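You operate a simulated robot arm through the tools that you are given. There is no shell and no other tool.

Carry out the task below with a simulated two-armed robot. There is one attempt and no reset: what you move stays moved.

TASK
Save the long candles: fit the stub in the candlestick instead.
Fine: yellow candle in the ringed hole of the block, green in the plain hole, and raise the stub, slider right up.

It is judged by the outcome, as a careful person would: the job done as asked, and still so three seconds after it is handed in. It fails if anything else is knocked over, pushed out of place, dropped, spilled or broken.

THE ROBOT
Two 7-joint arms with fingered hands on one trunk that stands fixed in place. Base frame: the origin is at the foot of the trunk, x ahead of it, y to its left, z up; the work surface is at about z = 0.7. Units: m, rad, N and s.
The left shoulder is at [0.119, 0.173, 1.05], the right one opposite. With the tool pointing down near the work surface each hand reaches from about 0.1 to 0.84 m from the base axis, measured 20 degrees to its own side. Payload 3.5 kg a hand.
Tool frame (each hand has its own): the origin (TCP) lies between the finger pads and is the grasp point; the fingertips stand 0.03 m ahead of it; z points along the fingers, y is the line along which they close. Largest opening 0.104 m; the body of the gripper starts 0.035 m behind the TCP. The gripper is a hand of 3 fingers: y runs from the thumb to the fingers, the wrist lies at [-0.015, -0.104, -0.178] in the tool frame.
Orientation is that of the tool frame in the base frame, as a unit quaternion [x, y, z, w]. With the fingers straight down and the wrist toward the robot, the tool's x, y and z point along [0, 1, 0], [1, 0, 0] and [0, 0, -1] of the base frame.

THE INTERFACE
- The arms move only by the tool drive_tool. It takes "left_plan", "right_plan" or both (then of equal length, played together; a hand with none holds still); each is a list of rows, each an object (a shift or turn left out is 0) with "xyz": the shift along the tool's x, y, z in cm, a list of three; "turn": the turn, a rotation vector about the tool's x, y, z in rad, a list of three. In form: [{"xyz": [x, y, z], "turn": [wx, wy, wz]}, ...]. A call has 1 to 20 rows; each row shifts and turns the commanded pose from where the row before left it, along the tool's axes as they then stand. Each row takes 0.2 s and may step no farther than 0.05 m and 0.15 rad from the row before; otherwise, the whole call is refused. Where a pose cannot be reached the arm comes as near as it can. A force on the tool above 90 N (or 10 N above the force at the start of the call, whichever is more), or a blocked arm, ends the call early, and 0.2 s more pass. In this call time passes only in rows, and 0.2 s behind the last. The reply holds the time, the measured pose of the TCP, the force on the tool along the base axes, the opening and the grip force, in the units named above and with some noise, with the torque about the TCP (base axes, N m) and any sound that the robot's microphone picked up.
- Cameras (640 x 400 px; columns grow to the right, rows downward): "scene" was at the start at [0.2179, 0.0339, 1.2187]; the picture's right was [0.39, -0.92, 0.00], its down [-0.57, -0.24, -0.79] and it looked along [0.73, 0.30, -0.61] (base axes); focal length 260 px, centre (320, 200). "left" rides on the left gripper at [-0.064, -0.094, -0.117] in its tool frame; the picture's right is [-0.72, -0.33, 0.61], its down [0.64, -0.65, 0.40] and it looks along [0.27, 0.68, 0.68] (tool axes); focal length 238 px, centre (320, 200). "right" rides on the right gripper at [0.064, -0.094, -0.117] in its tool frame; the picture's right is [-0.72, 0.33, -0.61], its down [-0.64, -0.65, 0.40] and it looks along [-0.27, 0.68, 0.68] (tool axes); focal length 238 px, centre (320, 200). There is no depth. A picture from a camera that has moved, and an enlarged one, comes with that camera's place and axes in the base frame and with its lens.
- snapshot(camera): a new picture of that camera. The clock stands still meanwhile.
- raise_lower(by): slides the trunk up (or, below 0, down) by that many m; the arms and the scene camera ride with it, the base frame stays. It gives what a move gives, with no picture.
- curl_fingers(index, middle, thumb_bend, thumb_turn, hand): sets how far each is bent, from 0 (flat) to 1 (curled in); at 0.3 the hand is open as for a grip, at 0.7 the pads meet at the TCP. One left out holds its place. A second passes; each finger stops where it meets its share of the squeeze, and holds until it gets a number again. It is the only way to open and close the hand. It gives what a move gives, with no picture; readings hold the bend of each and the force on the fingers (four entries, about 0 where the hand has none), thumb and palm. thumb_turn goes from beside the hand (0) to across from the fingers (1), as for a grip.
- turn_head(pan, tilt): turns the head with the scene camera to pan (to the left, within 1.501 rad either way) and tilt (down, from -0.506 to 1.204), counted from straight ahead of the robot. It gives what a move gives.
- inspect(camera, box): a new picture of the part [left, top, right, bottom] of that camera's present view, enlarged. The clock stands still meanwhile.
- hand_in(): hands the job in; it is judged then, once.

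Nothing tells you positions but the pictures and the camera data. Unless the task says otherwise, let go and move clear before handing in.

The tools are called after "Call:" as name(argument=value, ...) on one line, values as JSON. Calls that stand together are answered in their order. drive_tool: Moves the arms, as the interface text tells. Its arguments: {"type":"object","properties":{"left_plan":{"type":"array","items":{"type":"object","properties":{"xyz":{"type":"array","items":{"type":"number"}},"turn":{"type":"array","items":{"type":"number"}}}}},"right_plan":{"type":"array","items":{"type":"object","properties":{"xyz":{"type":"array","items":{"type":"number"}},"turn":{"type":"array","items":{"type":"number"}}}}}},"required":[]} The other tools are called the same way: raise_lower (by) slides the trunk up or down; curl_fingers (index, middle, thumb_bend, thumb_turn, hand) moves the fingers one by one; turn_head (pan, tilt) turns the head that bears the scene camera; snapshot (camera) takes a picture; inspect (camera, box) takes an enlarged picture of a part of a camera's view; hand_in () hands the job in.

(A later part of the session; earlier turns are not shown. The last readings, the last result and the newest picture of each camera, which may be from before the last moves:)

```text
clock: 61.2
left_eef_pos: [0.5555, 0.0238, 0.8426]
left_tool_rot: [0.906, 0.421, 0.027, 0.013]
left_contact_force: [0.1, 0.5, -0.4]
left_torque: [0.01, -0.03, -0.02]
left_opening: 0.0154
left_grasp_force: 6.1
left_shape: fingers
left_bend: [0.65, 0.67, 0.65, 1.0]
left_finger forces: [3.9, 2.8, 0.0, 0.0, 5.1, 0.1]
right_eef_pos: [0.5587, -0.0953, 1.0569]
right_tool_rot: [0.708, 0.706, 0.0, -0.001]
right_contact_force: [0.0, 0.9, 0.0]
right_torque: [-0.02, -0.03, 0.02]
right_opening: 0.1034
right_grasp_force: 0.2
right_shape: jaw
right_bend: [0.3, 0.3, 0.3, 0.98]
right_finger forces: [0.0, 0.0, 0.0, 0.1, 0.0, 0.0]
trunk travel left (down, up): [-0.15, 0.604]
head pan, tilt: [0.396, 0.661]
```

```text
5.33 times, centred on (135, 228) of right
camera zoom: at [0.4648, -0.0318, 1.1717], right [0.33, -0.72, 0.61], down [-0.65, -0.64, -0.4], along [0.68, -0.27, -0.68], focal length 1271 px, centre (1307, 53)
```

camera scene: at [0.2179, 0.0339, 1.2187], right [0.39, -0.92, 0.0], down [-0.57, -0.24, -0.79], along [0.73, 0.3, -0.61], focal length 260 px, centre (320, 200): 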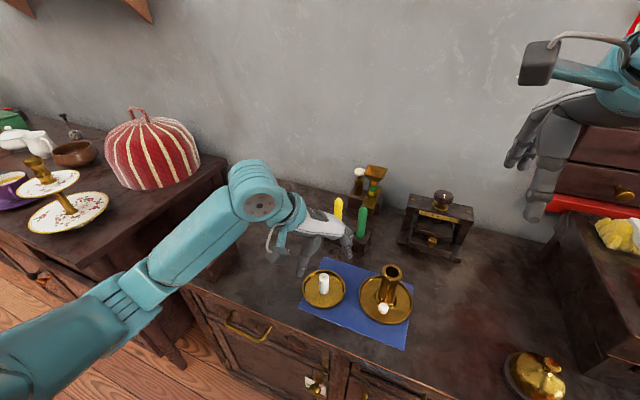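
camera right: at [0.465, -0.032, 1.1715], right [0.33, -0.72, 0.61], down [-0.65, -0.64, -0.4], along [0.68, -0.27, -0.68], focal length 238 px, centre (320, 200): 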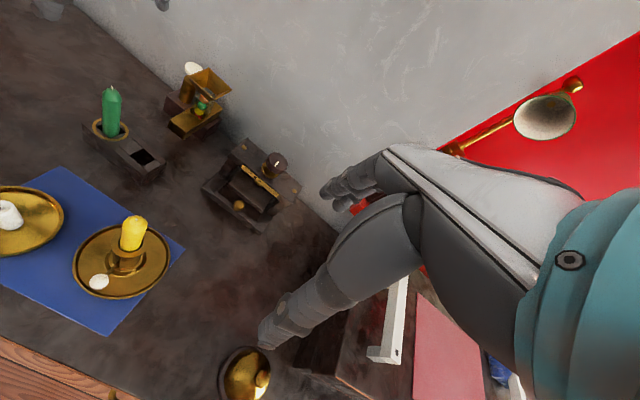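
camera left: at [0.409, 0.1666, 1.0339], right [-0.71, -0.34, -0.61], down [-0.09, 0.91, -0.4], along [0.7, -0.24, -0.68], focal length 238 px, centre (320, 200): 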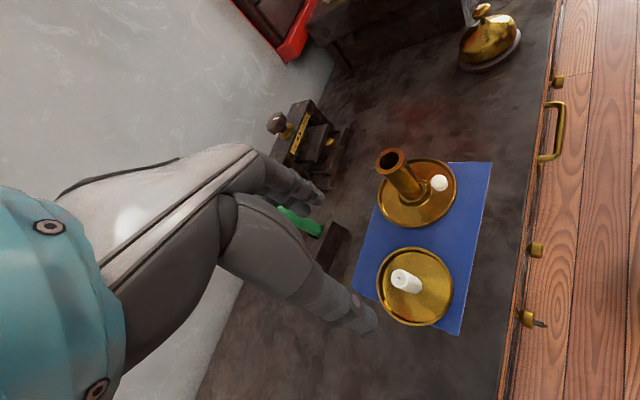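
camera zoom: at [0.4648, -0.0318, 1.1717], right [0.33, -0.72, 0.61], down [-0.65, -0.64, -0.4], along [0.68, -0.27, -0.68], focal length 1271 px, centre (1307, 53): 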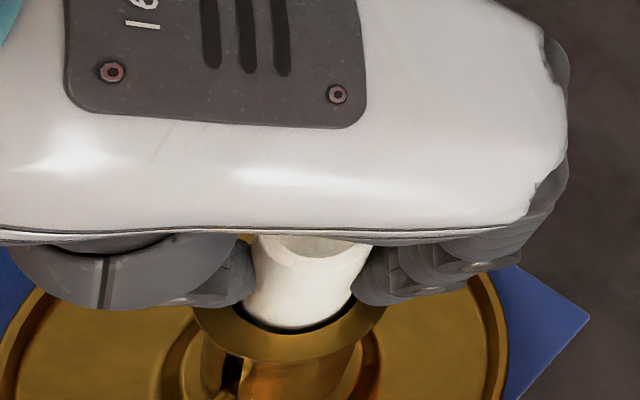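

No force, and the stub has entered the tube. I'll lower a bit further until the fingertips are just above the rim.

Call:
drive_tool(left_plan=[{"xyz": [-0.012, -0.014, 0.3]}, {"xyz": [-0.012, -0.014, 0.3]}, {"xyz": [0, 0, 0]}])

Call:
inspect(camera="scene", box=[370, 235, 420, 295])

Call:
inspect(camera="left", box=[310, 200, 410, 285])

Call:
inspect(camera="right", box=[100, 190, 170, 265])

```text
clock: 62.0
left_eef_pos: [0.5569, 0.0241, 0.8371]
left_tool_rot: [0.906, 0.422, 0.027, 0.012]
left_contact_force: [-0.2, 0.2, -0.4]
left_torque: [0.03, -0.01, 0.03]
left_opening: 0.0152
left_grasp_force: 6.1
left_shape: fingers
left_bend: [0.65, 0.67, 0.65, 1.0]
left_finger forces: [3.9, 2.8, 0.0, 0.0, 4.9, 0.0]
right_eef_pos: [0.5589, -0.0957, 1.0552]
right_tool_rot: [0.707, 0.707, 0.0, 0.0]
right_contact_force: [0.6, 0.4, 0.1]
right_torque: [0.0, -0.01, 0.0]
right_opening: 0.1036
right_grasp_force: 0.0
right_shape: jaw
right_bend: [0.3, 0.3, 0.3, 0.98]
right_finger forces: [0.0, 0.0, 0.0, 0.0, 0.0, 0.0]
trunk travel left (down, up): [-0.15, 0.604]
head pan, tilt: [0.396, 0.661]
```

```text
6.67 times, centred on (395, 265) of scene
camera zoom: at [0.2179, 0.0339, 1.2187], right [0.39, -0.92, 0.0], down [-0.57, -0.24, -0.79], along [0.73, 0.3, -0.61], focal length 1736 px, centre (-180, -233)
```

zoom: 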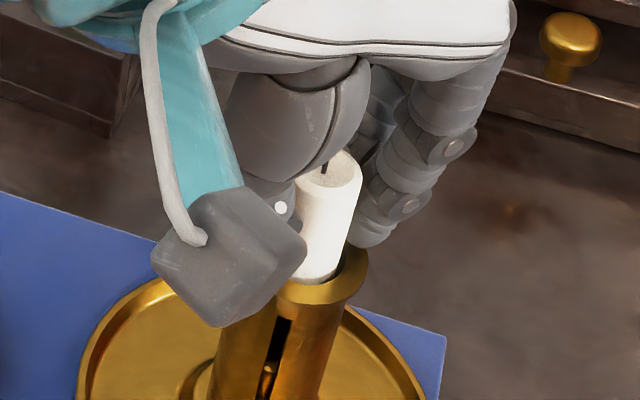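

```text
4.71 times, centred on (360, 242) of left
camera zoom: at [0.4361, 0.036, 0.9469], right [-0.67, -0.34, -0.66], down [-0.06, 0.91, -0.41], along [0.74, -0.24, -0.64], focal length 1122 px, centre (132, 0)
```

zoom: 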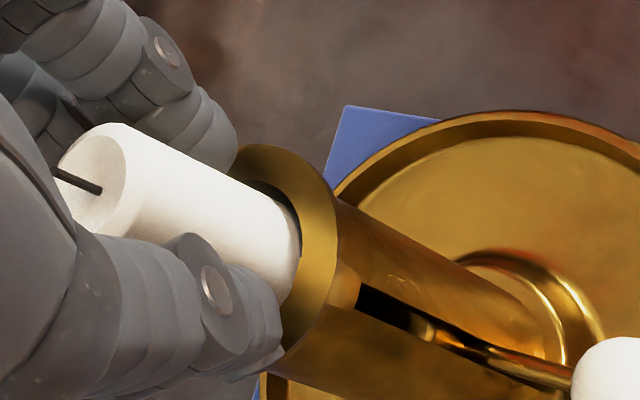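

```text
5.33 times, centred on (135, 228) of right
camera zoom: at [0.4648, -0.0318, 1.1717], right [0.33, -0.72, 0.61], down [-0.65, -0.64, -0.4], along [0.68, -0.27, -0.68], focal length 1271 px, centre (1307, 53)
```

zoom: 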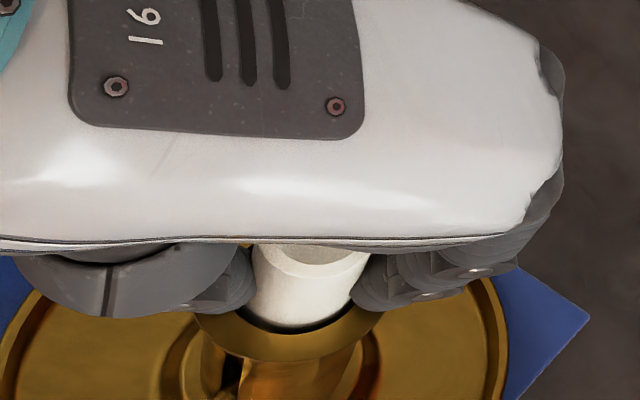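

Call:
drive_tool(left_plan=[{"xyz": [-0.008, -0.009, 0.2]}, {"xyz": [-0.008, -0.009, 0.2]}, {"xyz": [0, 0, 0]}])

```text
clock: 62.8
left_eef_pos: [0.5571, 0.0245, 0.8332]
left_tool_rot: [0.907, 0.42, 0.028, 0.013]
left_contact_force: [0.2, 0.0, 3.1]
left_torque: [0.04, -0.04, -0.04]
left_opening: 0.0153
left_grasp_force: 8.3
left_shape: fingers
left_bend: [0.65, 0.67, 0.65, 1.0]
left_finger forces: [3.9, 5.1, 0.0, 0.1, 7.0, 0.0]
right_eef_pos: [0.56, -0.0959, 1.0566]
right_tool_rot: [0.707, 0.707, 0.001, 0.0]
right_contact_force: [0.1, 0.9, 0.2]
right_torque: [0.03, -0.01, -0.01]
right_opening: 0.1034
right_grasp_force: 0.0
right_shape: jaw
right_bend: [0.3, 0.3, 0.3, 0.98]
right_finger forces: [0.1, 0.0, 0.0, 0.1, 0.0, 0.0]
trunk travel left (down, up): [-0.15, 0.604]
head pan, tilt: [0.396, 0.661]
```

The fingertips are just touching the rim, with 3 N. I'll ease up 1 mm and open slowly, so the tube guides the stub down onto the slider's platform.

Call:
drive_tool(left_plan=[{"xyz": [0.004, 0.005, -0.12]}, {"xyz": [0, 0, 0]}])

Call:
curl_fingers(hand="left", index=0.6, middle=0.6, thumb_bend=0.6)

Call:
inspect(camera="scene", box=[370, 235, 420, 295])

Call:
inspect(camera="left", box=[310, 200, 410, 285])

Call:
inspect(camera="right", box=[100, 190, 170, 265])

```text
clock: 63.4
left_eef_pos: [0.5556, 0.0233, 0.8346]
left_tool_rot: [0.907, 0.421, 0.027, 0.012]
left_contact_force: [0.9, 0.1, 1.2]
left_torque: [-0.03, -0.04, -0.01]
left_opening: 0.0154
left_grasp_force: 6.9
left_shape: fingers
left_bend: [0.65, 0.67, 0.65, 1.0]
left_finger forces: [3.9, 3.4, 0.0, 0.1, 6.3, 0.0]
right_eef_pos: [0.5598, -0.0954, 1.0547]
right_tool_rot: [0.708, 0.706, 0.001, 0.0]
right_contact_force: [0.4, 0.9, -0.1]
right_torque: [-0.03, 0.02, -0.01]
right_opening: 0.1041
right_grasp_force: 0.1
right_shape: jaw
right_bend: [0.3, 0.3, 0.3, 0.98]
right_finger forces: [0.0, 0.1, 0.0, 0.1, 0.0, 0.0]
trunk travel left (down, up): [-0.15, 0.604]
head pan, tilt: [0.396, 0.661]
```

```text
clock: 64.4
left_eef_pos: [0.5561, 0.0228, 0.8335]
left_tool_rot: [0.906, 0.421, 0.027, 0.012]
left_contact_force: [0.5, -1.2, 1.6]
left_torque: [0.0, 0.0, 0.04]
left_opening: 0.0238
left_grasp_force: 0.6
left_shape: fingers
left_bend: [0.6, 0.6, 0.61, 1.0]
left_finger forces: [0.0, 0.0, 0.0, 0.1, 1.3, 0.1]
right_eef_pos: [0.5587, -0.0959, 1.0548]
right_tool_rot: [0.707, 0.707, 0.0, 0.0]
right_contact_force: [-0.1, -0.2, -0.4]
right_torque: [-0.01, -0.01, -0.02]
right_opening: 0.1038
right_grasp_force: 0.0
right_shape: jaw
right_bend: [0.3, 0.3, 0.3, 0.98]
right_finger forces: [0.1, 0.1, 0.0, 0.0, 0.0, 0.0]
trunk travel left (down, up): [-0.15, 0.604]
head pan, tilt: [0.396, 0.661]
```

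```text
6.67 times, centred on (395, 265) of scene
camera zoom: at [0.2179, 0.0339, 1.2187], right [0.39, -0.92, 0.0], down [-0.57, -0.24, -0.79], along [0.73, 0.3, -0.61], focal length 1736 px, centre (-180, -233)
```

zoom: 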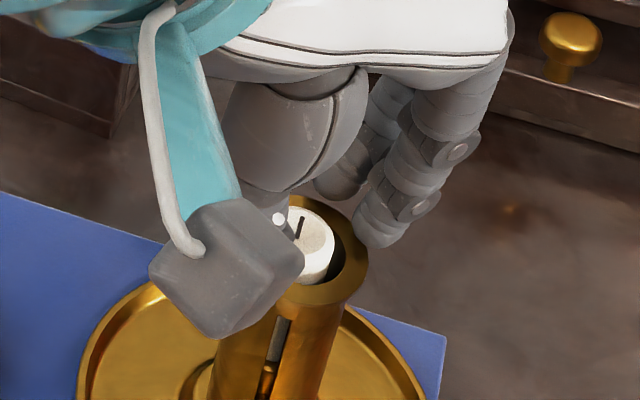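

```text
4.71 times, centred on (360, 242) of left
camera zoom: at [0.4357, 0.0359, 0.9441], right [-0.67, -0.34, -0.66], down [-0.06, 0.91, -0.41], along [0.74, -0.24, -0.64], focal length 1122 px, centre (132, 0)
```

zoom: 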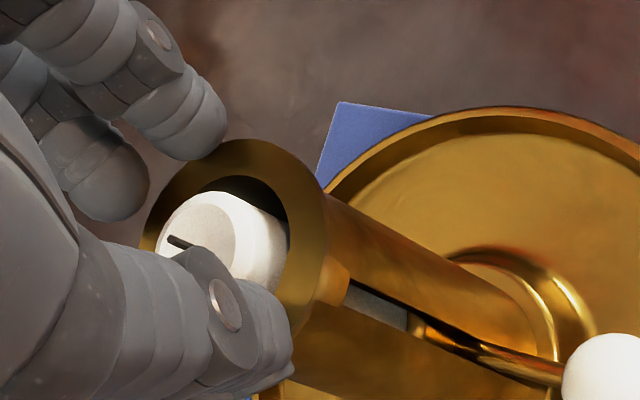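

```text
5.33 times, centred on (135, 228) of right
camera zoom: at [0.4647, -0.0319, 1.1717], right [0.33, -0.72, 0.61], down [-0.65, -0.64, -0.4], along [0.68, -0.27, -0.68], focal length 1271 px, centre (1307, 53)
```

zoom: 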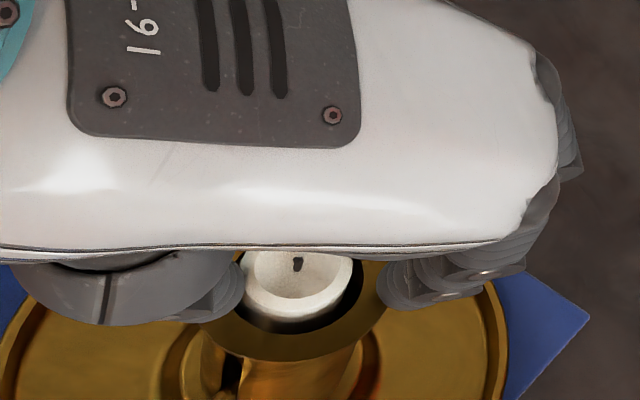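

The stub slid down into the tube, its top just proud of the rim, and I can see it through the slot. I'll open fully and lift clear.

Call:
curl_fingers(hand="left", index=0.45, middle=0.45, thumb_bend=0.45)

Call:
drive_tool(left_plan=[{"xyz": [0.039, 0.046, -1.0]}, {"xyz": [0.078, 0.092, -2.0]}, {"xyz": [0.117, 0.138, -3.0]}, {"xyz": [0.117, 0.138, -3.0]}, {"xyz": [0.117, 0.138, -3.0]}, {"turn": [0.046, -0.039, 0]}, {"xyz": [0, 0, 0]}])

Call:
snapshot(camera="scene")

Call:
inspect(camera="scene", box=[365, 245, 425, 325])

Call:
inspect(camera="left", box=[350, 220, 480, 330])

Call:
inspect(camera="right", box=[70, 190, 190, 310])

```text
clock: 65.4
left_eef_pos: [0.5565, 0.0236, 0.8339]
left_tool_rot: [0.906, 0.421, 0.027, 0.012]
left_contact_force: [-1.3, 0.3, 0.0]
left_torque: [0.04, -0.02, -0.01]
left_opening: 0.0644
left_grasp_force: 0.1
left_shape: fingers
left_bend: [0.45, 0.45, 0.45, 0.99]
left_finger forces: [0.1, 0.0, 0.0, 0.0, 0.0, 0.0]
right_eef_pos: [0.5591, -0.0947, 1.0545]
right_tool_rot: [0.707, 0.707, -0.001, -0.001]
right_contact_force: [-0.1, -0.3, -0.4]
right_torque: [0.02, -0.05, 0.02]
right_opening: 0.1036
right_grasp_force: 0.1
right_shape: jaw
right_bend: [0.3, 0.3, 0.3, 0.98]
right_finger forces: [0.1, 0.0, 0.1, 0.0, 0.1, 0.1]
trunk travel left (down, up): [-0.15, 0.604]
head pan, tilt: [0.396, 0.661]
```

```text
clock: 67.0
left_eef_pos: [0.5574, 0.0228, 0.9547]
left_tool_rot: [0.907, 0.421, 0.0, 0.0]
left_contact_force: [0.0, 0.5, 0.0]
left_torque: [0.01, -0.05, 0.03]
left_opening: 0.0645
left_grasp_force: 0.0
left_shape: fingers
left_bend: [0.45, 0.45, 0.45, 0.99]
left_finger forces: [0.0, 0.1, 0.0, 0.0, 0.0, 0.1]
right_eef_pos: [0.5602, -0.0959, 1.0554]
right_tool_rot: [0.707, 0.707, 0.0, -0.001]
right_contact_force: [0.2, -0.3, -0.1]
right_torque: [0.02, -0.03, 0.01]
right_opening: 0.1036
right_grasp_force: 0.0
right_shape: jaw
right_bend: [0.3, 0.3, 0.3, 0.98]
right_finger forces: [0.1, 0.0, 0.0, 0.0, 0.1, 0.1]
trunk travel left (down, up): [-0.15, 0.604]
head pan, tilt: [0.396, 0.661]
```

```text
taken
camera scene: at [0.2179, 0.0339, 1.2186], right [0.39, -0.92, 0.0], down [-0.57, -0.24, -0.79], along [0.73, 0.3, -0.61], focal length 260 px, centre (320, 200)
```

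scene: 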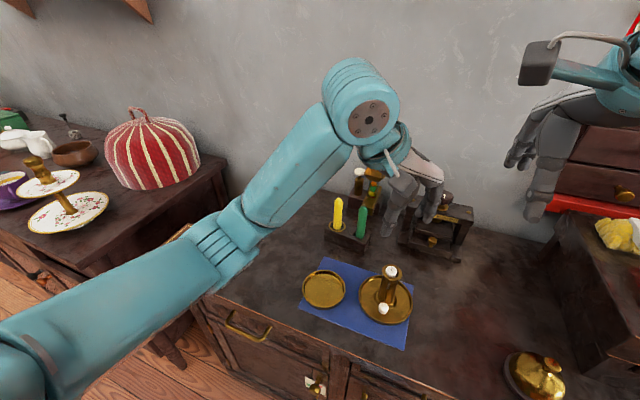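

```text
5.00 times, centred on (395, 285) of scene
camera zoom: at [0.2179, 0.0339, 1.2186], right [0.39, -0.92, 0.0], down [-0.57, -0.24, -0.79], along [0.73, 0.3, -0.61], focal length 1302 px, centre (-55, -225)
```

zoom: 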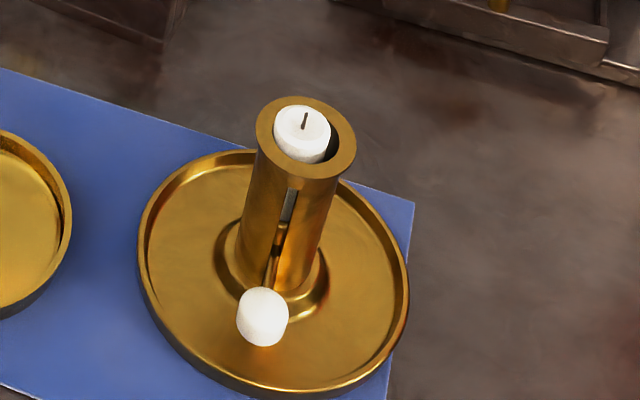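

```text
3.64 times, centred on (415, 275) of left
camera zoom: at [0.4426, 0.0359, 1.0719], right [-0.71, -0.34, -0.61], down [-0.09, 0.91, -0.4], along [0.7, -0.24, -0.68], focal length 867 px, centre (-26, -73)
```

zoom: 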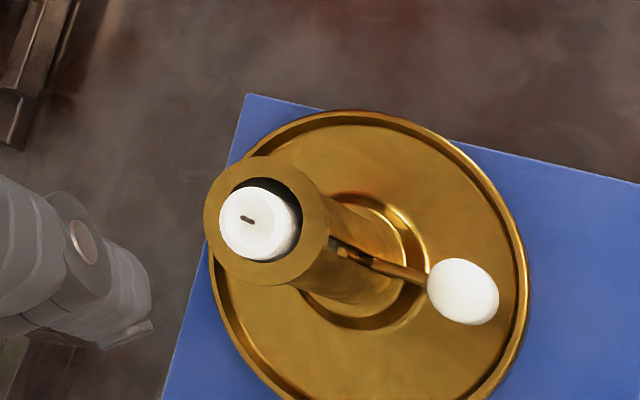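

```text
3.33 times, centred on (130, 250) of right
camera zoom: at [0.4648, -0.0318, 1.1716], right [0.33, -0.72, 0.61], down [-0.65, -0.64, -0.4], along [0.68, -0.27, -0.68], focal length 794 px, centre (953, 33)
```

zoom: 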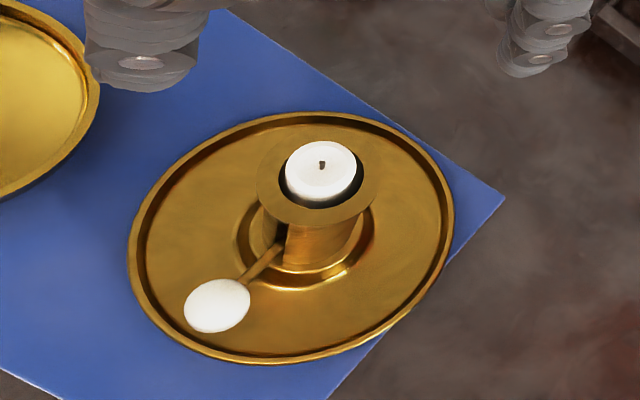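

The stub is in the candlestick. Now for the slider: I'll pinch the white knob from its two sides with the hand yawed and tilted away from the tube, then pull it up. First I'll reorient in free space.

Call:
drive_tool(left_plan=[{"xyz": [-0.4, -3.4, 1.0]}, {"xyz": [-0.4, -3.3, 0.5]}, {"turn": [0, 0, 0.145]}, {"turn": [0, 0, 0.145]}, {"turn": [0, 0, 0.145]}, {"turn": [0, 0, 0.145]}, {"turn": [0, 0, 0.145]}, {"turn": [0, 0, 0.145]}, {"xyz": [0, 0, 0]}])

Call:
snapshot(camera="scene")

```text
clock: 69.0
left_eef_pos: [0.5005, 0.0606, 0.9394]
left_tool_rot: [1.0, 0.0, 0.0, 0.001]
left_contact_force: [-0.6, 0.6, 0.1]
left_torque: [0.0, -0.01, 0.0]
left_opening: 0.0644
left_grasp_force: 0.1
left_shape: fingers
left_bend: [0.45, 0.45, 0.45, 0.99]
left_finger forces: [0.0, 0.0, 0.0, 0.0, 0.1, 0.0]
right_eef_pos: [0.5583, -0.0954, 1.0556]
right_tool_rot: [0.707, 0.707, 0.0, 0.0]
right_contact_force: [0.0, 0.3, 0.4]
right_torque: [0.01, 0.01, 0.01]
right_opening: 0.1039
right_grasp_force: 0.2
right_shape: jaw
right_bend: [0.3, 0.3, 0.3, 0.98]
right_finger forces: [0.1, 0.1, 0.1, 0.1, 0.0, 0.0]
trunk travel left (down, up): [-0.15, 0.604]
head pan, tilt: [0.396, 0.661]
```

```text
taken
camera scene: at [0.2179, 0.0339, 1.2187], right [0.39, -0.92, 0.0], down [-0.57, -0.24, -0.79], along [0.73, 0.3, -0.61], focal length 260 px, centre (320, 200)
```

scene: 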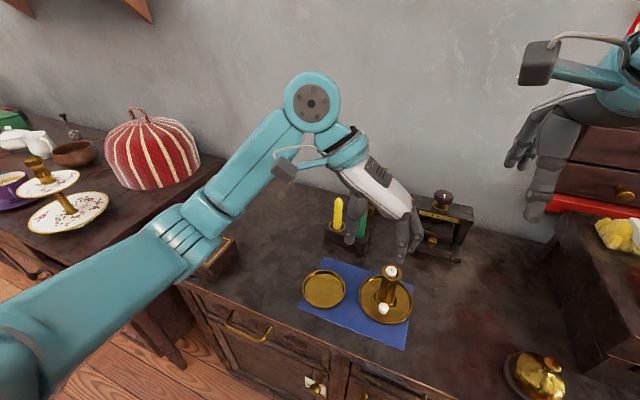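

Yaw reached comfortably. Now I'll tilt the hand so the fingers point forward and down, with the palm leaning away from the tube.

Call:
drive_tool(left_plan=[{"turn": [0, 0.13, 0]}, {"turn": [0, 0.13, 0]}, {"turn": [0, 0.13, 0]}, {"turn": [0, 0.13, 0]}, {"xyz": [0, 0, 0]}])

Call:
snapshot(camera="scene")

Call:
snapshot(camera="left")

Call:
inspect(camera="right", box=[0, 130, 240, 320])

```text
clock: 70.2
left_eef_pos: [0.5013, 0.0623, 0.9393]
left_tool_rot: [0.966, -0.001, 0.259, 0.0]
left_contact_force: [-0.4, -0.5, 0.8]
left_torque: [0.02, 0.0, 0.0]
left_opening: 0.0646
left_grasp_force: 0.0
left_shape: fingers
left_bend: [0.45, 0.45, 0.45, 0.99]
left_finger forces: [0.0, 0.0, 0.0, 0.1, 0.1, 0.1]
right_eef_pos: [0.5594, -0.0962, 1.0557]
right_tool_rot: [0.707, 0.707, 0.0, 0.0]
right_contact_force: [0.1, 0.9, -0.4]
right_torque: [-0.02, 0.04, 0.02]
right_opening: 0.1039
right_grasp_force: 0.1
right_shape: jaw
right_bend: [0.3, 0.3, 0.3, 0.98]
right_finger forces: [0.1, 0.0, 0.0, 0.0, 0.0, 0.0]
trunk travel left (down, up): [-0.15, 0.604]
head pan, tilt: [0.396, 0.661]
```

```text
taken
camera scene: at [0.2179, 0.034, 1.2186], right [0.39, -0.92, 0.0], down [-0.57, -0.24, -0.79], along [0.73, 0.3, -0.61], focal length 260 px, centre (320, 200)
```

scene: 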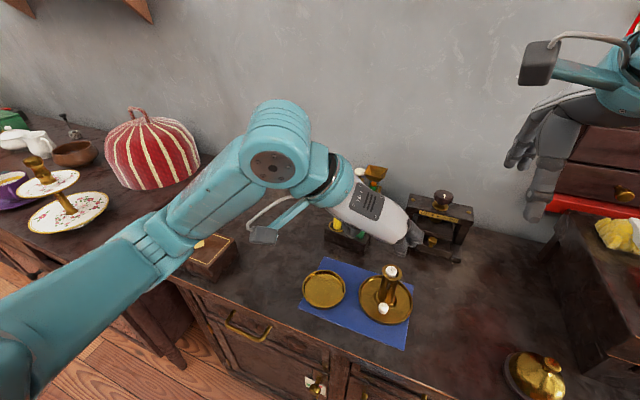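

```text
taken
camera left: at [0.3857, 0.1554, 1.0091], right [-0.32, 0.33, -0.89], down [0.76, 0.65, -0.03], along [0.57, -0.68, -0.45], focal length 238 px, centre (320, 200)
```

left: 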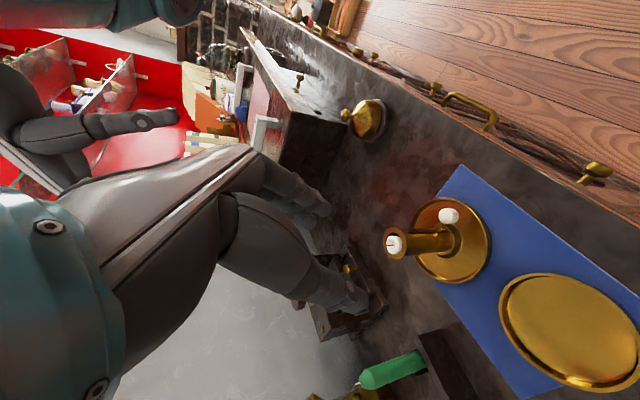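

```text
2.11 times, centred on (120, 225) of right
camera zoom: at [0.4647, -0.0318, 1.1716], right [0.33, -0.72, 0.61], down [-0.65, -0.64, -0.4], along [0.68, -0.27, -0.68], focal length 502 px, centre (741, 147)
```

zoom: 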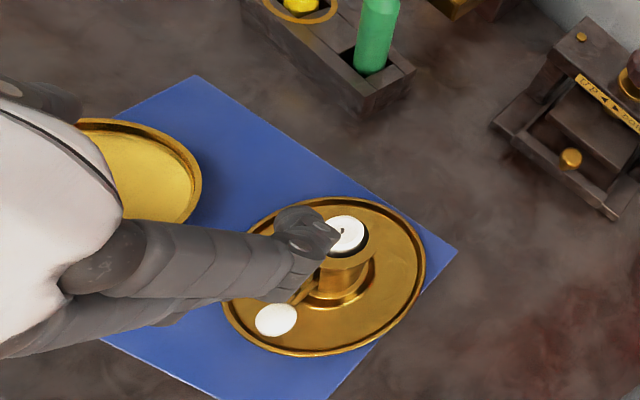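

The pose is good. I'll move to a pre-grasp point behind and above the knob.

Call:
drive_tool(left_plan=[{"xyz": [-2.2, 0.96, 2.36]}, {"xyz": [-2.2, 0.96, 2.37]}, {"xyz": [-2.2, 0.96, 2.37]}, {"xyz": [-2.25, 0.95, 2.37]}, {"xyz": [0, 0, 0]}])

Call:
inspect(camera="scene", box=[330, 220, 440, 330])

Call:
snapshot(camera="left")

Call:
inspect(camera="right", box=[30, 190, 190, 320])

```text
clock: 71.4
left_eef_pos: [0.4701, 0.0212, 0.8117]
left_tool_rot: [0.966, 0.0, 0.257, 0.0]
left_contact_force: [-0.4, 0.0, 0.3]
left_torque: [0.04, 0.01, 0.03]
left_opening: 0.0642
left_grasp_force: 0.0
left_shape: fingers
left_bend: [0.45, 0.45, 0.45, 0.99]
left_finger forces: [0.1, 0.0, 0.0, 0.1, 0.0, 0.1]
right_eef_pos: [0.5588, -0.0953, 1.056]
right_tool_rot: [0.707, 0.707, -0.001, 0.001]
right_contact_force: [-0.2, 0.1, -0.6]
right_torque: [-0.02, 0.03, 0.0]
right_opening: 0.1036
right_grasp_force: 0.0
right_shape: jaw
right_bend: [0.3, 0.3, 0.3, 0.98]
right_finger forces: [0.0, 0.0, 0.1, 0.1, 0.0, 0.0]
trunk travel left (down, up): [-0.15, 0.604]
head pan, tilt: [0.396, 0.661]
```

```text
3.64 times, centred on (385, 275) of scene
camera zoom: at [0.2179, 0.0339, 1.2187], right [0.39, -0.92, 0.0], down [-0.57, -0.24, -0.79], along [0.73, 0.3, -0.61], focal length 947 px, centre (84, -73)
```

zoom: 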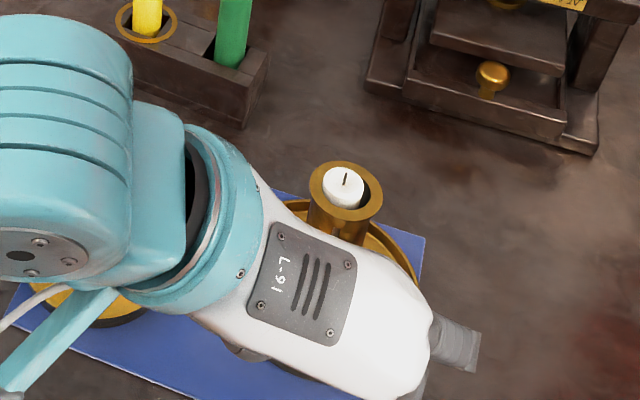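

```text
taken
camera left: at [0.3554, 0.1152, 0.8815], right [-0.32, 0.33, -0.89], down [0.76, 0.65, -0.03], along [0.57, -0.68, -0.46], focal length 238 px, centre (320, 200)
```

left: 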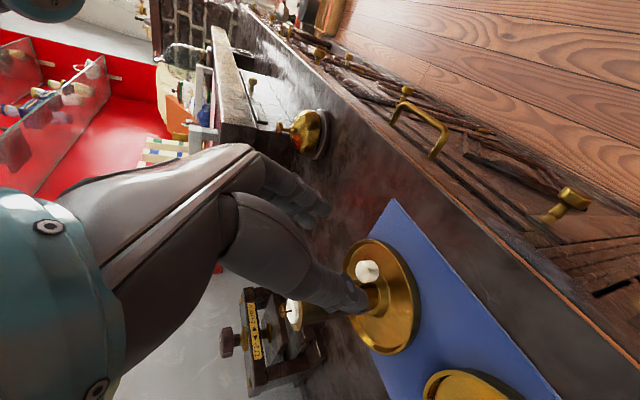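

```text
3.08 times, centred on (110, 255) of right
camera zoom: at [0.4647, -0.0319, 1.1717], right [0.33, -0.72, 0.61], down [-0.65, -0.64, -0.4], along [0.68, -0.27, -0.68], focal length 733 px, centre (966, 31)
```

zoom: 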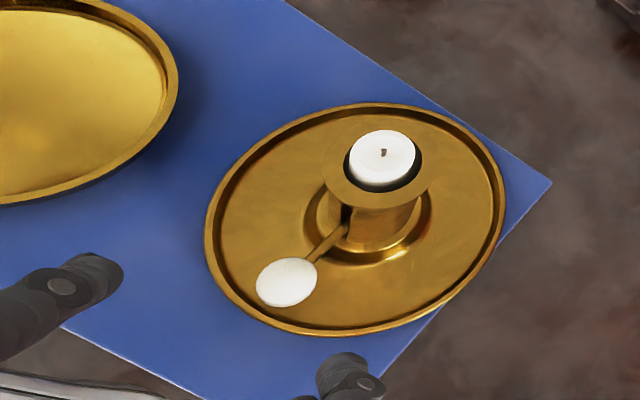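

The right camera sees the knob clearly, and the hand is lined up behind it. I'll advance along the finger direction in two steps.

Call:
drive_tool(left_plan=[{"xyz": [0.15, -0.17, 1.5]}, {"xyz": [0.15, -0.16, 1.5]}, {"xyz": [0, 0, 1.5]}, {"xyz": [0, 0, 0]}])

Call:
inspect(camera="right", box=[50, 190, 190, 310])

Call:
inspect(camera="left", box=[250, 180, 450, 360])

```text
clock: 72.4
left_eef_pos: [0.4951, 0.0233, 0.7746]
left_tool_rot: [0.966, 0.0, 0.257, 0.0]
left_contact_force: [-0.6, -0.7, 0.3]
left_torque: [0.0, 0.02, 0.0]
left_opening: 0.0644
left_grasp_force: 0.1
left_shape: fingers
left_bend: [0.45, 0.45, 0.45, 0.99]
left_finger forces: [0.1, 0.1, 0.1, 0.0, 0.1, 0.0]
right_eef_pos: [0.5591, -0.0957, 1.0553]
right_tool_rot: [0.707, 0.707, -0.001, 0.0]
right_contact_force: [0.3, 0.6, 0.8]
right_torque: [-0.04, -0.02, 0.0]
right_opening: 0.1038
right_grasp_force: 0.0
right_shape: jaw
right_bend: [0.3, 0.3, 0.3, 0.98]
right_finger forces: [0.0, 0.0, 0.0, 0.0, 0.0, 0.0]
trunk travel left (down, up): [-0.15, 0.604]
head pan, tilt: [0.396, 0.661]
```

```text
3.33 times, centred on (120, 250) of right
camera zoom: at [0.4647, -0.0318, 1.1717], right [0.33, -0.72, 0.61], down [-0.65, -0.64, -0.4], along [0.68, -0.27, -0.68], focal length 794 px, centre (987, 33)
```

zoom: 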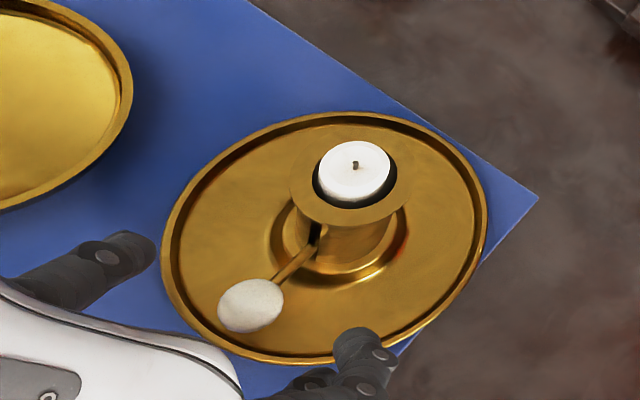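

```text
2.22 times, centred on (350, 270) of left
camera zoom: at [0.3804, 0.1186, 0.8445], right [-0.32, 0.33, -0.89], down [0.76, 0.65, -0.03], along [0.57, -0.68, -0.46], focal length 530 px, centre (253, 44)
```

zoom: 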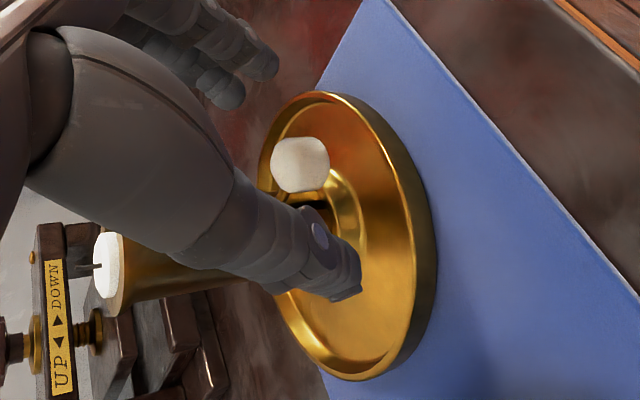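

Call:
drive_tool(left_plan=[{"xyz": [0, -0.1, 1.0]}, {"xyz": [0, 0, 1.0]}, {"xyz": [0, 0, 0.6]}, {"xyz": [0, 0, 0]}])

Call:
inspect(camera="right", box=[50, 190, 190, 310])

Call:
inspect(camera="left", box=[250, 180, 450, 360])

Call:
inspect(camera="scene", box=[330, 220, 440, 330])

```text
clock: 73.4
left_eef_pos: [0.5082, 0.0255, 0.7534]
left_tool_rot: [0.966, 0.0, 0.257, 0.001]
left_contact_force: [0.4, -0.4, 0.1]
left_torque: [0.01, -0.02, 0.0]
left_opening: 0.0646
left_grasp_force: 0.0
left_shape: fingers
left_bend: [0.45, 0.45, 0.45, 0.99]
left_finger forces: [0.0, 0.0, 0.1, 0.1, 0.0, 0.1]
right_eef_pos: [0.5588, -0.0942, 1.0552]
right_tool_rot: [0.708, 0.707, 0.0, 0.0]
right_contact_force: [-0.1, -0.3, 0.8]
right_torque: [-0.01, -0.01, 0.01]
right_opening: 0.1036
right_grasp_force: 0.1
right_shape: jaw
right_bend: [0.3, 0.3, 0.3, 0.98]
right_finger forces: [0.0, 0.0, 0.0, 0.0, 0.0, 0.0]
trunk travel left (down, up): [-0.15, 0.604]
head pan, tilt: [0.396, 0.661]
```

```text
3.33 times, centred on (120, 250) of right
camera zoom: at [0.4647, -0.0318, 1.1717], right [0.33, -0.72, 0.61], down [-0.65, -0.64, -0.4], along [0.68, -0.27, -0.68], focal length 794 px, centre (987, 33)
```

zoom: 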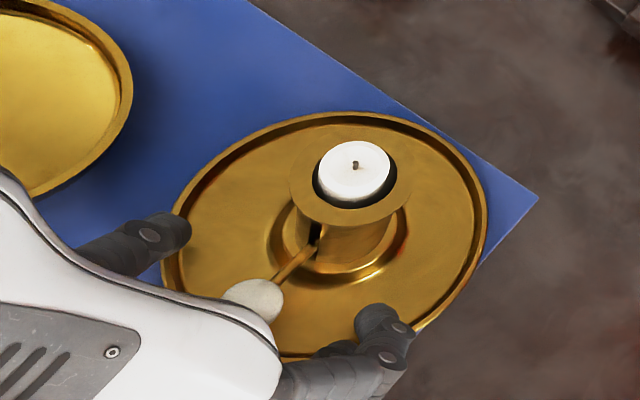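

```text
2.22 times, centred on (350, 270) of left
camera zoom: at [0.3941, 0.1207, 0.8233], right [-0.32, 0.33, -0.89], down [0.76, 0.65, -0.03], along [0.57, -0.68, -0.46], focal length 530 px, centre (253, 44)
```

zoom: 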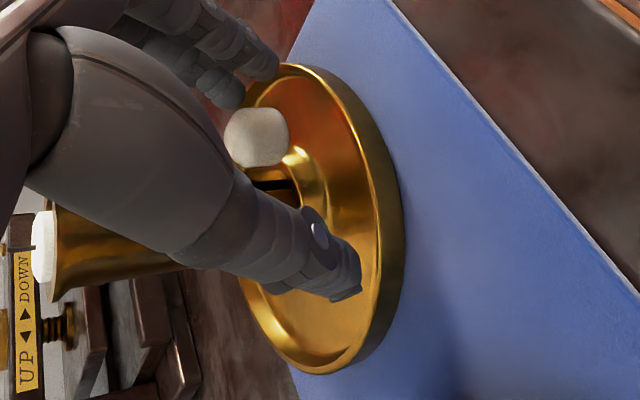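

```text
3.64 times, centred on (385, 275) of scene
camera zoom: at [0.2179, 0.0339, 1.2187], right [0.39, -0.92, 0.0], down [-0.57, -0.24, -0.79], along [0.73, 0.3, -0.61], focal length 947 px, centre (84, -73)
```

zoom: 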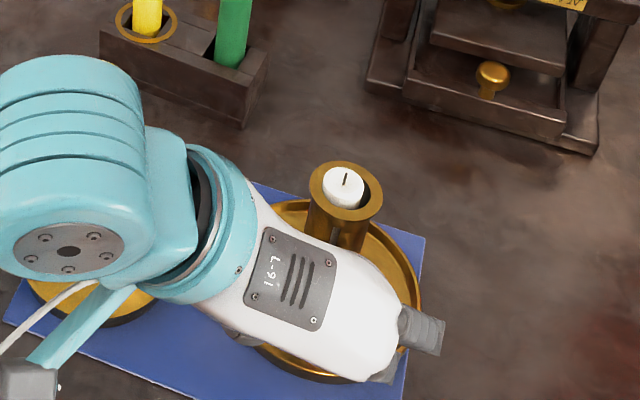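

The knob sits between the thumb and fingers near the pads. I'll shift 2 mm and close on it.

Call:
drive_tool(left_plan=[{"xyz": [-0.2, 0, 0]}, {"xyz": [0, 0, 0]}])

Call:
curl_fingers(hand="left", index=0.62, middle=0.62, thumb_bend=0.62)

Call:
inspect(camera="right", box=[60, 200, 180, 310])

Call:
inspect(camera="left", box=[260, 180, 420, 330])

```text
clock: 74.0
left_eef_pos: [0.5057, 0.0264, 0.7512]
left_tool_rot: [0.966, 0.0, 0.257, 0.001]
left_contact_force: [-0.5, 0.1, -0.5]
left_torque: [0.01, -0.03, 0.02]
left_opening: 0.0645
left_grasp_force: 0.1
left_shape: fingers
left_bend: [0.45, 0.45, 0.45, 0.99]
left_finger forces: [0.0, 0.1, 0.0, 0.0, 0.0, 0.1]
right_eef_pos: [0.5588, -0.0957, 1.0558]
right_tool_rot: [0.707, 0.707, 0.001, -0.001]
right_contact_force: [-0.2, -0.3, -0.2]
right_torque: [-0.05, -0.01, -0.02]
right_opening: 0.1035
right_grasp_force: 0.1
right_shape: jaw
right_bend: [0.3, 0.3, 0.3, 0.98]
right_finger forces: [0.0, 0.0, 0.0, 0.0, 0.1, 0.0]
trunk travel left (down, up): [-0.15, 0.604]
head pan, tilt: [0.396, 0.661]
```

```text
clock: 75.0
left_eef_pos: [0.506, 0.0265, 0.7522]
left_tool_rot: [0.966, 0.001, 0.258, 0.0]
left_contact_force: [0.6, -0.2, -1.3]
left_torque: [0.0, -0.01, 0.02]
left_opening: 0.0216
left_grasp_force: 0.0
left_shape: fingers
left_bend: [0.62, 0.62, 0.62, 1.0]
left_finger forces: [0.0, 0.1, 0.0, 0.1, 0.0, 0.0]
right_eef_pos: [0.5589, -0.0943, 1.0561]
right_tool_rot: [0.708, 0.707, 0.0, 0.0]
right_contact_force: [-0.3, -1.0, -0.7]
right_torque: [0.0, 0.01, -0.02]
right_opening: 0.1035
right_grasp_force: 0.0
right_shape: jaw
right_bend: [0.3, 0.3, 0.3, 0.98]
right_finger forces: [0.1, 0.0, 0.0, 0.0, 0.0, 0.0]
trunk travel left (down, up): [-0.15, 0.604]
head pan, tilt: [0.396, 0.661]
```

```text
3.64 times, centred on (120, 255) of right
camera zoom: at [0.4648, -0.0318, 1.1717], right [0.33, -0.72, 0.61], down [-0.65, -0.64, -0.4], along [0.68, -0.27, -0.68], focal length 867 px, centre (1047, 0)
```

zoom: 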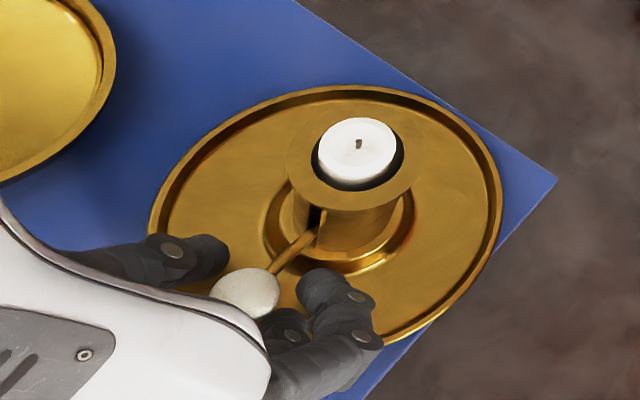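

```text
2.67 times, centred on (340, 255) of left
camera zoom: at [0.3922, 0.121, 0.8222], right [-0.32, 0.33, -0.89], down [0.76, 0.65, -0.03], along [0.57, -0.68, -0.46], focal length 636 px, centre (267, 53)
```

zoom: 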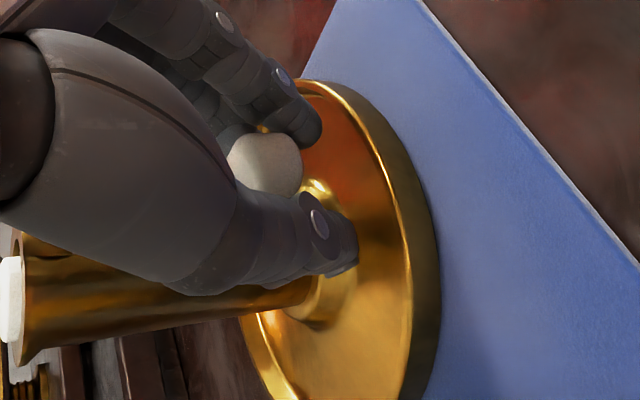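

Call:
curl_fingers(hand="left", index=0.74, middle=0.74, thumb_bend=0.74)

Call:
inspect(camera="right", box=[60, 200, 180, 310])

Call:
inspect(camera="left", box=[260, 180, 420, 330])

```text
clock: 76.0
left_eef_pos: [0.5058, 0.0266, 0.7509]
left_tool_rot: [0.967, 0.0, 0.256, 0.0]
left_contact_force: [0.7, -0.4, -0.3]
left_torque: [0.09, 0.0, 0.02]
left_opening: 0.0074
left_grasp_force: 11.8
left_shape: fingers
left_bend: [0.73, 0.73, 0.67, 1.0]
left_finger forces: [8.7, 4.7, 0.0, 0.1, 9.0, 0.0]
right_eef_pos: [0.5587, -0.0949, 1.0564]
right_tool_rot: [0.707, 0.707, 0.0, 0.0]
right_contact_force: [0.3, -0.5, -0.5]
right_torque: [-0.01, -0.01, 0.03]
right_opening: 0.1035
right_grasp_force: 0.0
right_shape: jaw
right_bend: [0.3, 0.3, 0.3, 0.98]
right_finger forces: [0.0, 0.1, 0.1, 0.0, 0.0, 0.0]
trunk travel left (down, up): [-0.15, 0.604]
head pan, tilt: [0.396, 0.661]
```

```text
3.64 times, centred on (120, 255) of right
camera zoom: at [0.4649, -0.032, 1.1716], right [0.33, -0.72, 0.61], down [-0.65, -0.64, -0.4], along [0.68, -0.27, -0.68], focal length 867 px, centre (1047, 0)
```

zoom: 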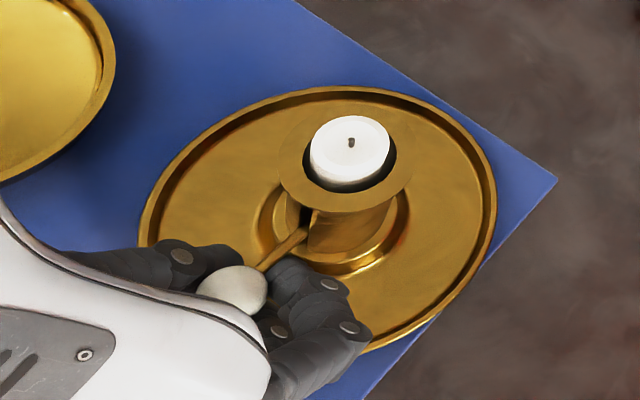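

```text
2.67 times, centred on (340, 255) of left
camera zoom: at [0.3924, 0.1209, 0.8221], right [-0.32, 0.33, -0.89], down [0.76, 0.65, -0.03], along [0.57, -0.68, -0.46], focal length 636 px, centre (267, 53)
```

zoom: 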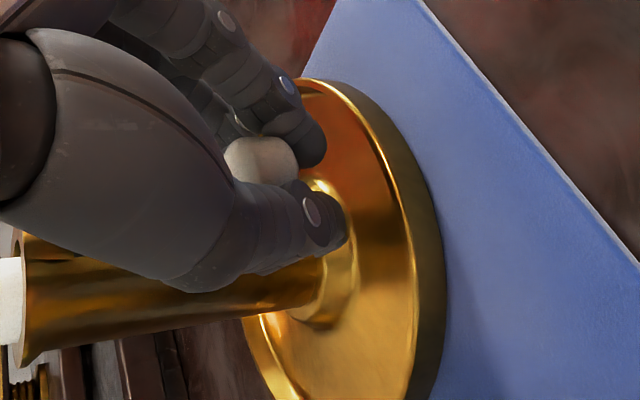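

The knob is gripped at 12 N. The candlestick shifted only a couple of millimetres. I'll lift straight up 1 cm, watching the force and the candlestick.

Call:
drive_tool(left_plan=[{"xyz": [0.125, 0, -0.217]}, {"xyz": [0.125, 0, -0.217]}, {"xyz": [0.125, 0, -0.217]}, {"xyz": [0.125, 0, -0.217]}, {"xyz": [0, 0, 0]}])

Call:
inspect(camera="right", box=[60, 200, 180, 310])

Call:
inspect(camera="left", box=[240, 160, 440, 340])

Call:
inspect(camera="scene", box=[330, 220, 440, 330])

```text
clock: 77.2
left_eef_pos: [0.5064, 0.0269, 0.7622]
left_tool_rot: [0.966, 0.001, 0.257, 0.0]
left_contact_force: [1.4, -1.5, -0.2]
left_torque: [0.07, -0.04, 0.0]
left_opening: 0.0071
left_grasp_force: 10.5
left_shape: fingers
left_bend: [0.73, 0.73, 0.67, 1.0]
left_finger forces: [8.9, 4.8, 0.0, 0.0, 8.8, 0.0]
right_eef_pos: [0.5592, -0.0956, 1.0553]
right_tool_rot: [0.707, 0.707, 0.0, 0.0]
right_contact_force: [0.1, 0.0, 0.3]
right_torque: [-0.01, -0.02, -0.05]
right_opening: 0.1035
right_grasp_force: 0.0
right_shape: jaw
right_bend: [0.3, 0.3, 0.3, 0.98]
right_finger forces: [0.1, 0.0, 0.0, 0.0, 0.1, 0.0]
trunk travel left (down, up): [-0.15, 0.604]
head pan, tilt: [0.396, 0.661]
```

```text
3.64 times, centred on (120, 255) of right
camera zoom: at [0.4649, -0.032, 1.1716], right [0.33, -0.72, 0.61], down [-0.65, -0.64, -0.4], along [0.68, -0.27, -0.68], focal length 867 px, centre (1047, 0)
```

zoom: 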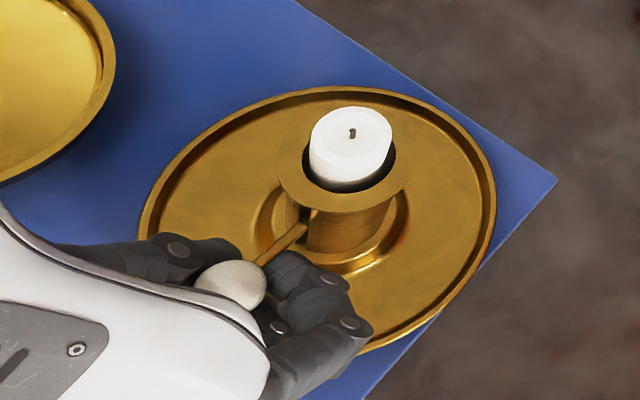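

```text
2.22 times, centred on (340, 250) of left
camera zoom: at [0.3922, 0.1212, 0.832], right [-0.32, 0.33, -0.89], down [0.76, 0.65, -0.03], along [0.57, -0.68, -0.46], focal length 530 px, centre (276, 89)
```

zoom: 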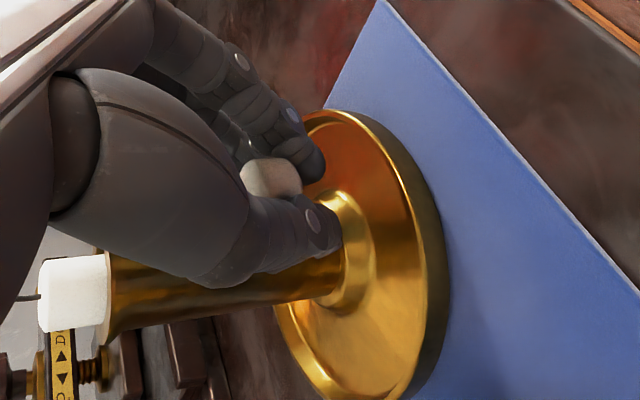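

```text
3.64 times, centred on (385, 275) of scene
camera zoom: at [0.2181, 0.0338, 1.2186], right [0.39, -0.92, 0.0], down [-0.57, -0.24, -0.79], along [0.73, 0.3, -0.61], focal length 947 px, centre (84, -73)
```

zoom: 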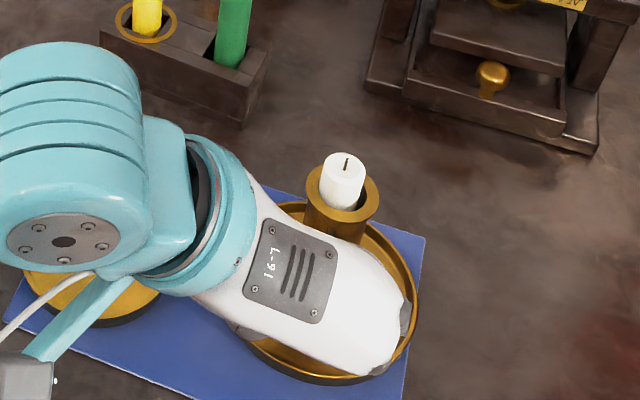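

The slider rises easily and the stub comes up with it, while the candlestick stays put. I'll keep lifting in increments.

Call:
drive_tool(left_plan=[{"xyz": [0.125, 0, -0.217]}, {"xyz": [0.125, 0, -0.217]}, {"xyz": [0.125, 0, -0.217]}, {"xyz": [0.125, 0, -0.217]}, {"xyz": [0.125, 0, -0.217]}, {"xyz": [0.125, 0, -0.217]}, {"xyz": [0, 0, 0]}])

Call:
inspect(camera="right", box=[60, 190, 180, 300])

Call:
inspect(camera="left", box=[240, 160, 440, 340])

Call:
inspect(camera="scene", box=[330, 220, 440, 330])

```text
clock: 78.8
left_eef_pos: [0.5061, 0.027, 0.7767]
left_tool_rot: [0.966, 0.0, 0.257, 0.0]
left_contact_force: [1.8, 1.0, 0.3]
left_torque: [0.09, -0.03, 0.01]
left_opening: 0.007
left_grasp_force: 11.0
left_shape: fingers
left_bend: [0.73, 0.73, 0.67, 1.0]
left_finger forces: [8.2, 4.9, 0.0, 0.0, 9.3, 0.0]
right_eef_pos: [0.5583, -0.0957, 1.0549]
right_tool_rot: [0.707, 0.707, 0.0, 0.0]
right_contact_force: [-0.2, 0.1, -0.9]
right_torque: [0.01, 0.0, -0.06]
right_opening: 0.1035
right_grasp_force: 0.1
right_shape: jaw
right_bend: [0.3, 0.3, 0.3, 0.98]
right_finger forces: [0.1, 0.0, 0.1, 0.1, 0.0, 0.1]
trunk travel left (down, up): [-0.15, 0.604]
head pan, tilt: [0.396, 0.661]
```

```text
3.64 times, centred on (120, 245) of right
camera zoom: at [0.465, -0.0318, 1.1716], right [0.33, -0.72, 0.61], down [-0.65, -0.64, -0.4], along [0.68, -0.27, -0.68], focal length 867 px, centre (1047, 36)
```

zoom: 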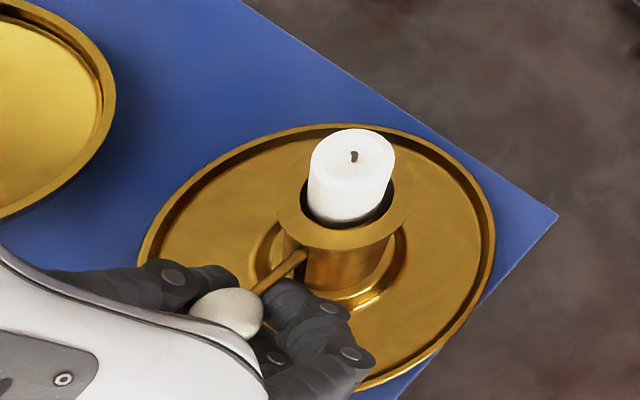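

```text
2.22 times, centred on (340, 250) of left
camera zoom: at [0.3917, 0.1215, 0.8472], right [-0.32, 0.33, -0.89], down [0.76, 0.65, -0.03], along [0.57, -0.68, -0.46], focal length 530 px, centre (276, 89)
```

zoom: 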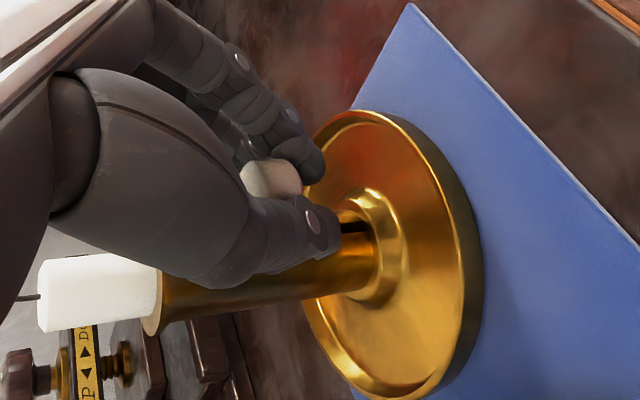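

```text
3.64 times, centred on (385, 275) of scene
camera zoom: at [0.2181, 0.034, 1.2186], right [0.39, -0.92, 0.0], down [-0.57, -0.24, -0.79], along [0.73, 0.3, -0.61], focal length 947 px, centre (84, -73)
```

zoom: 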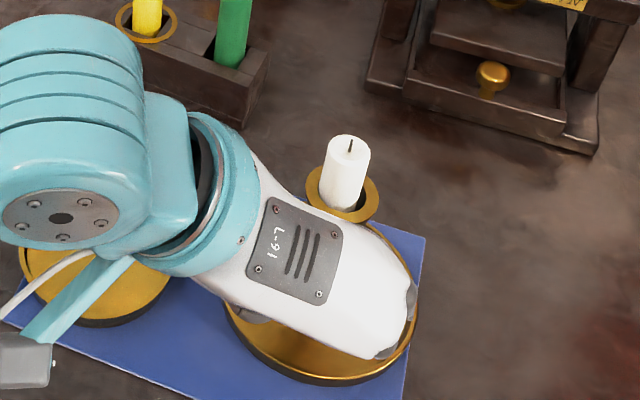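

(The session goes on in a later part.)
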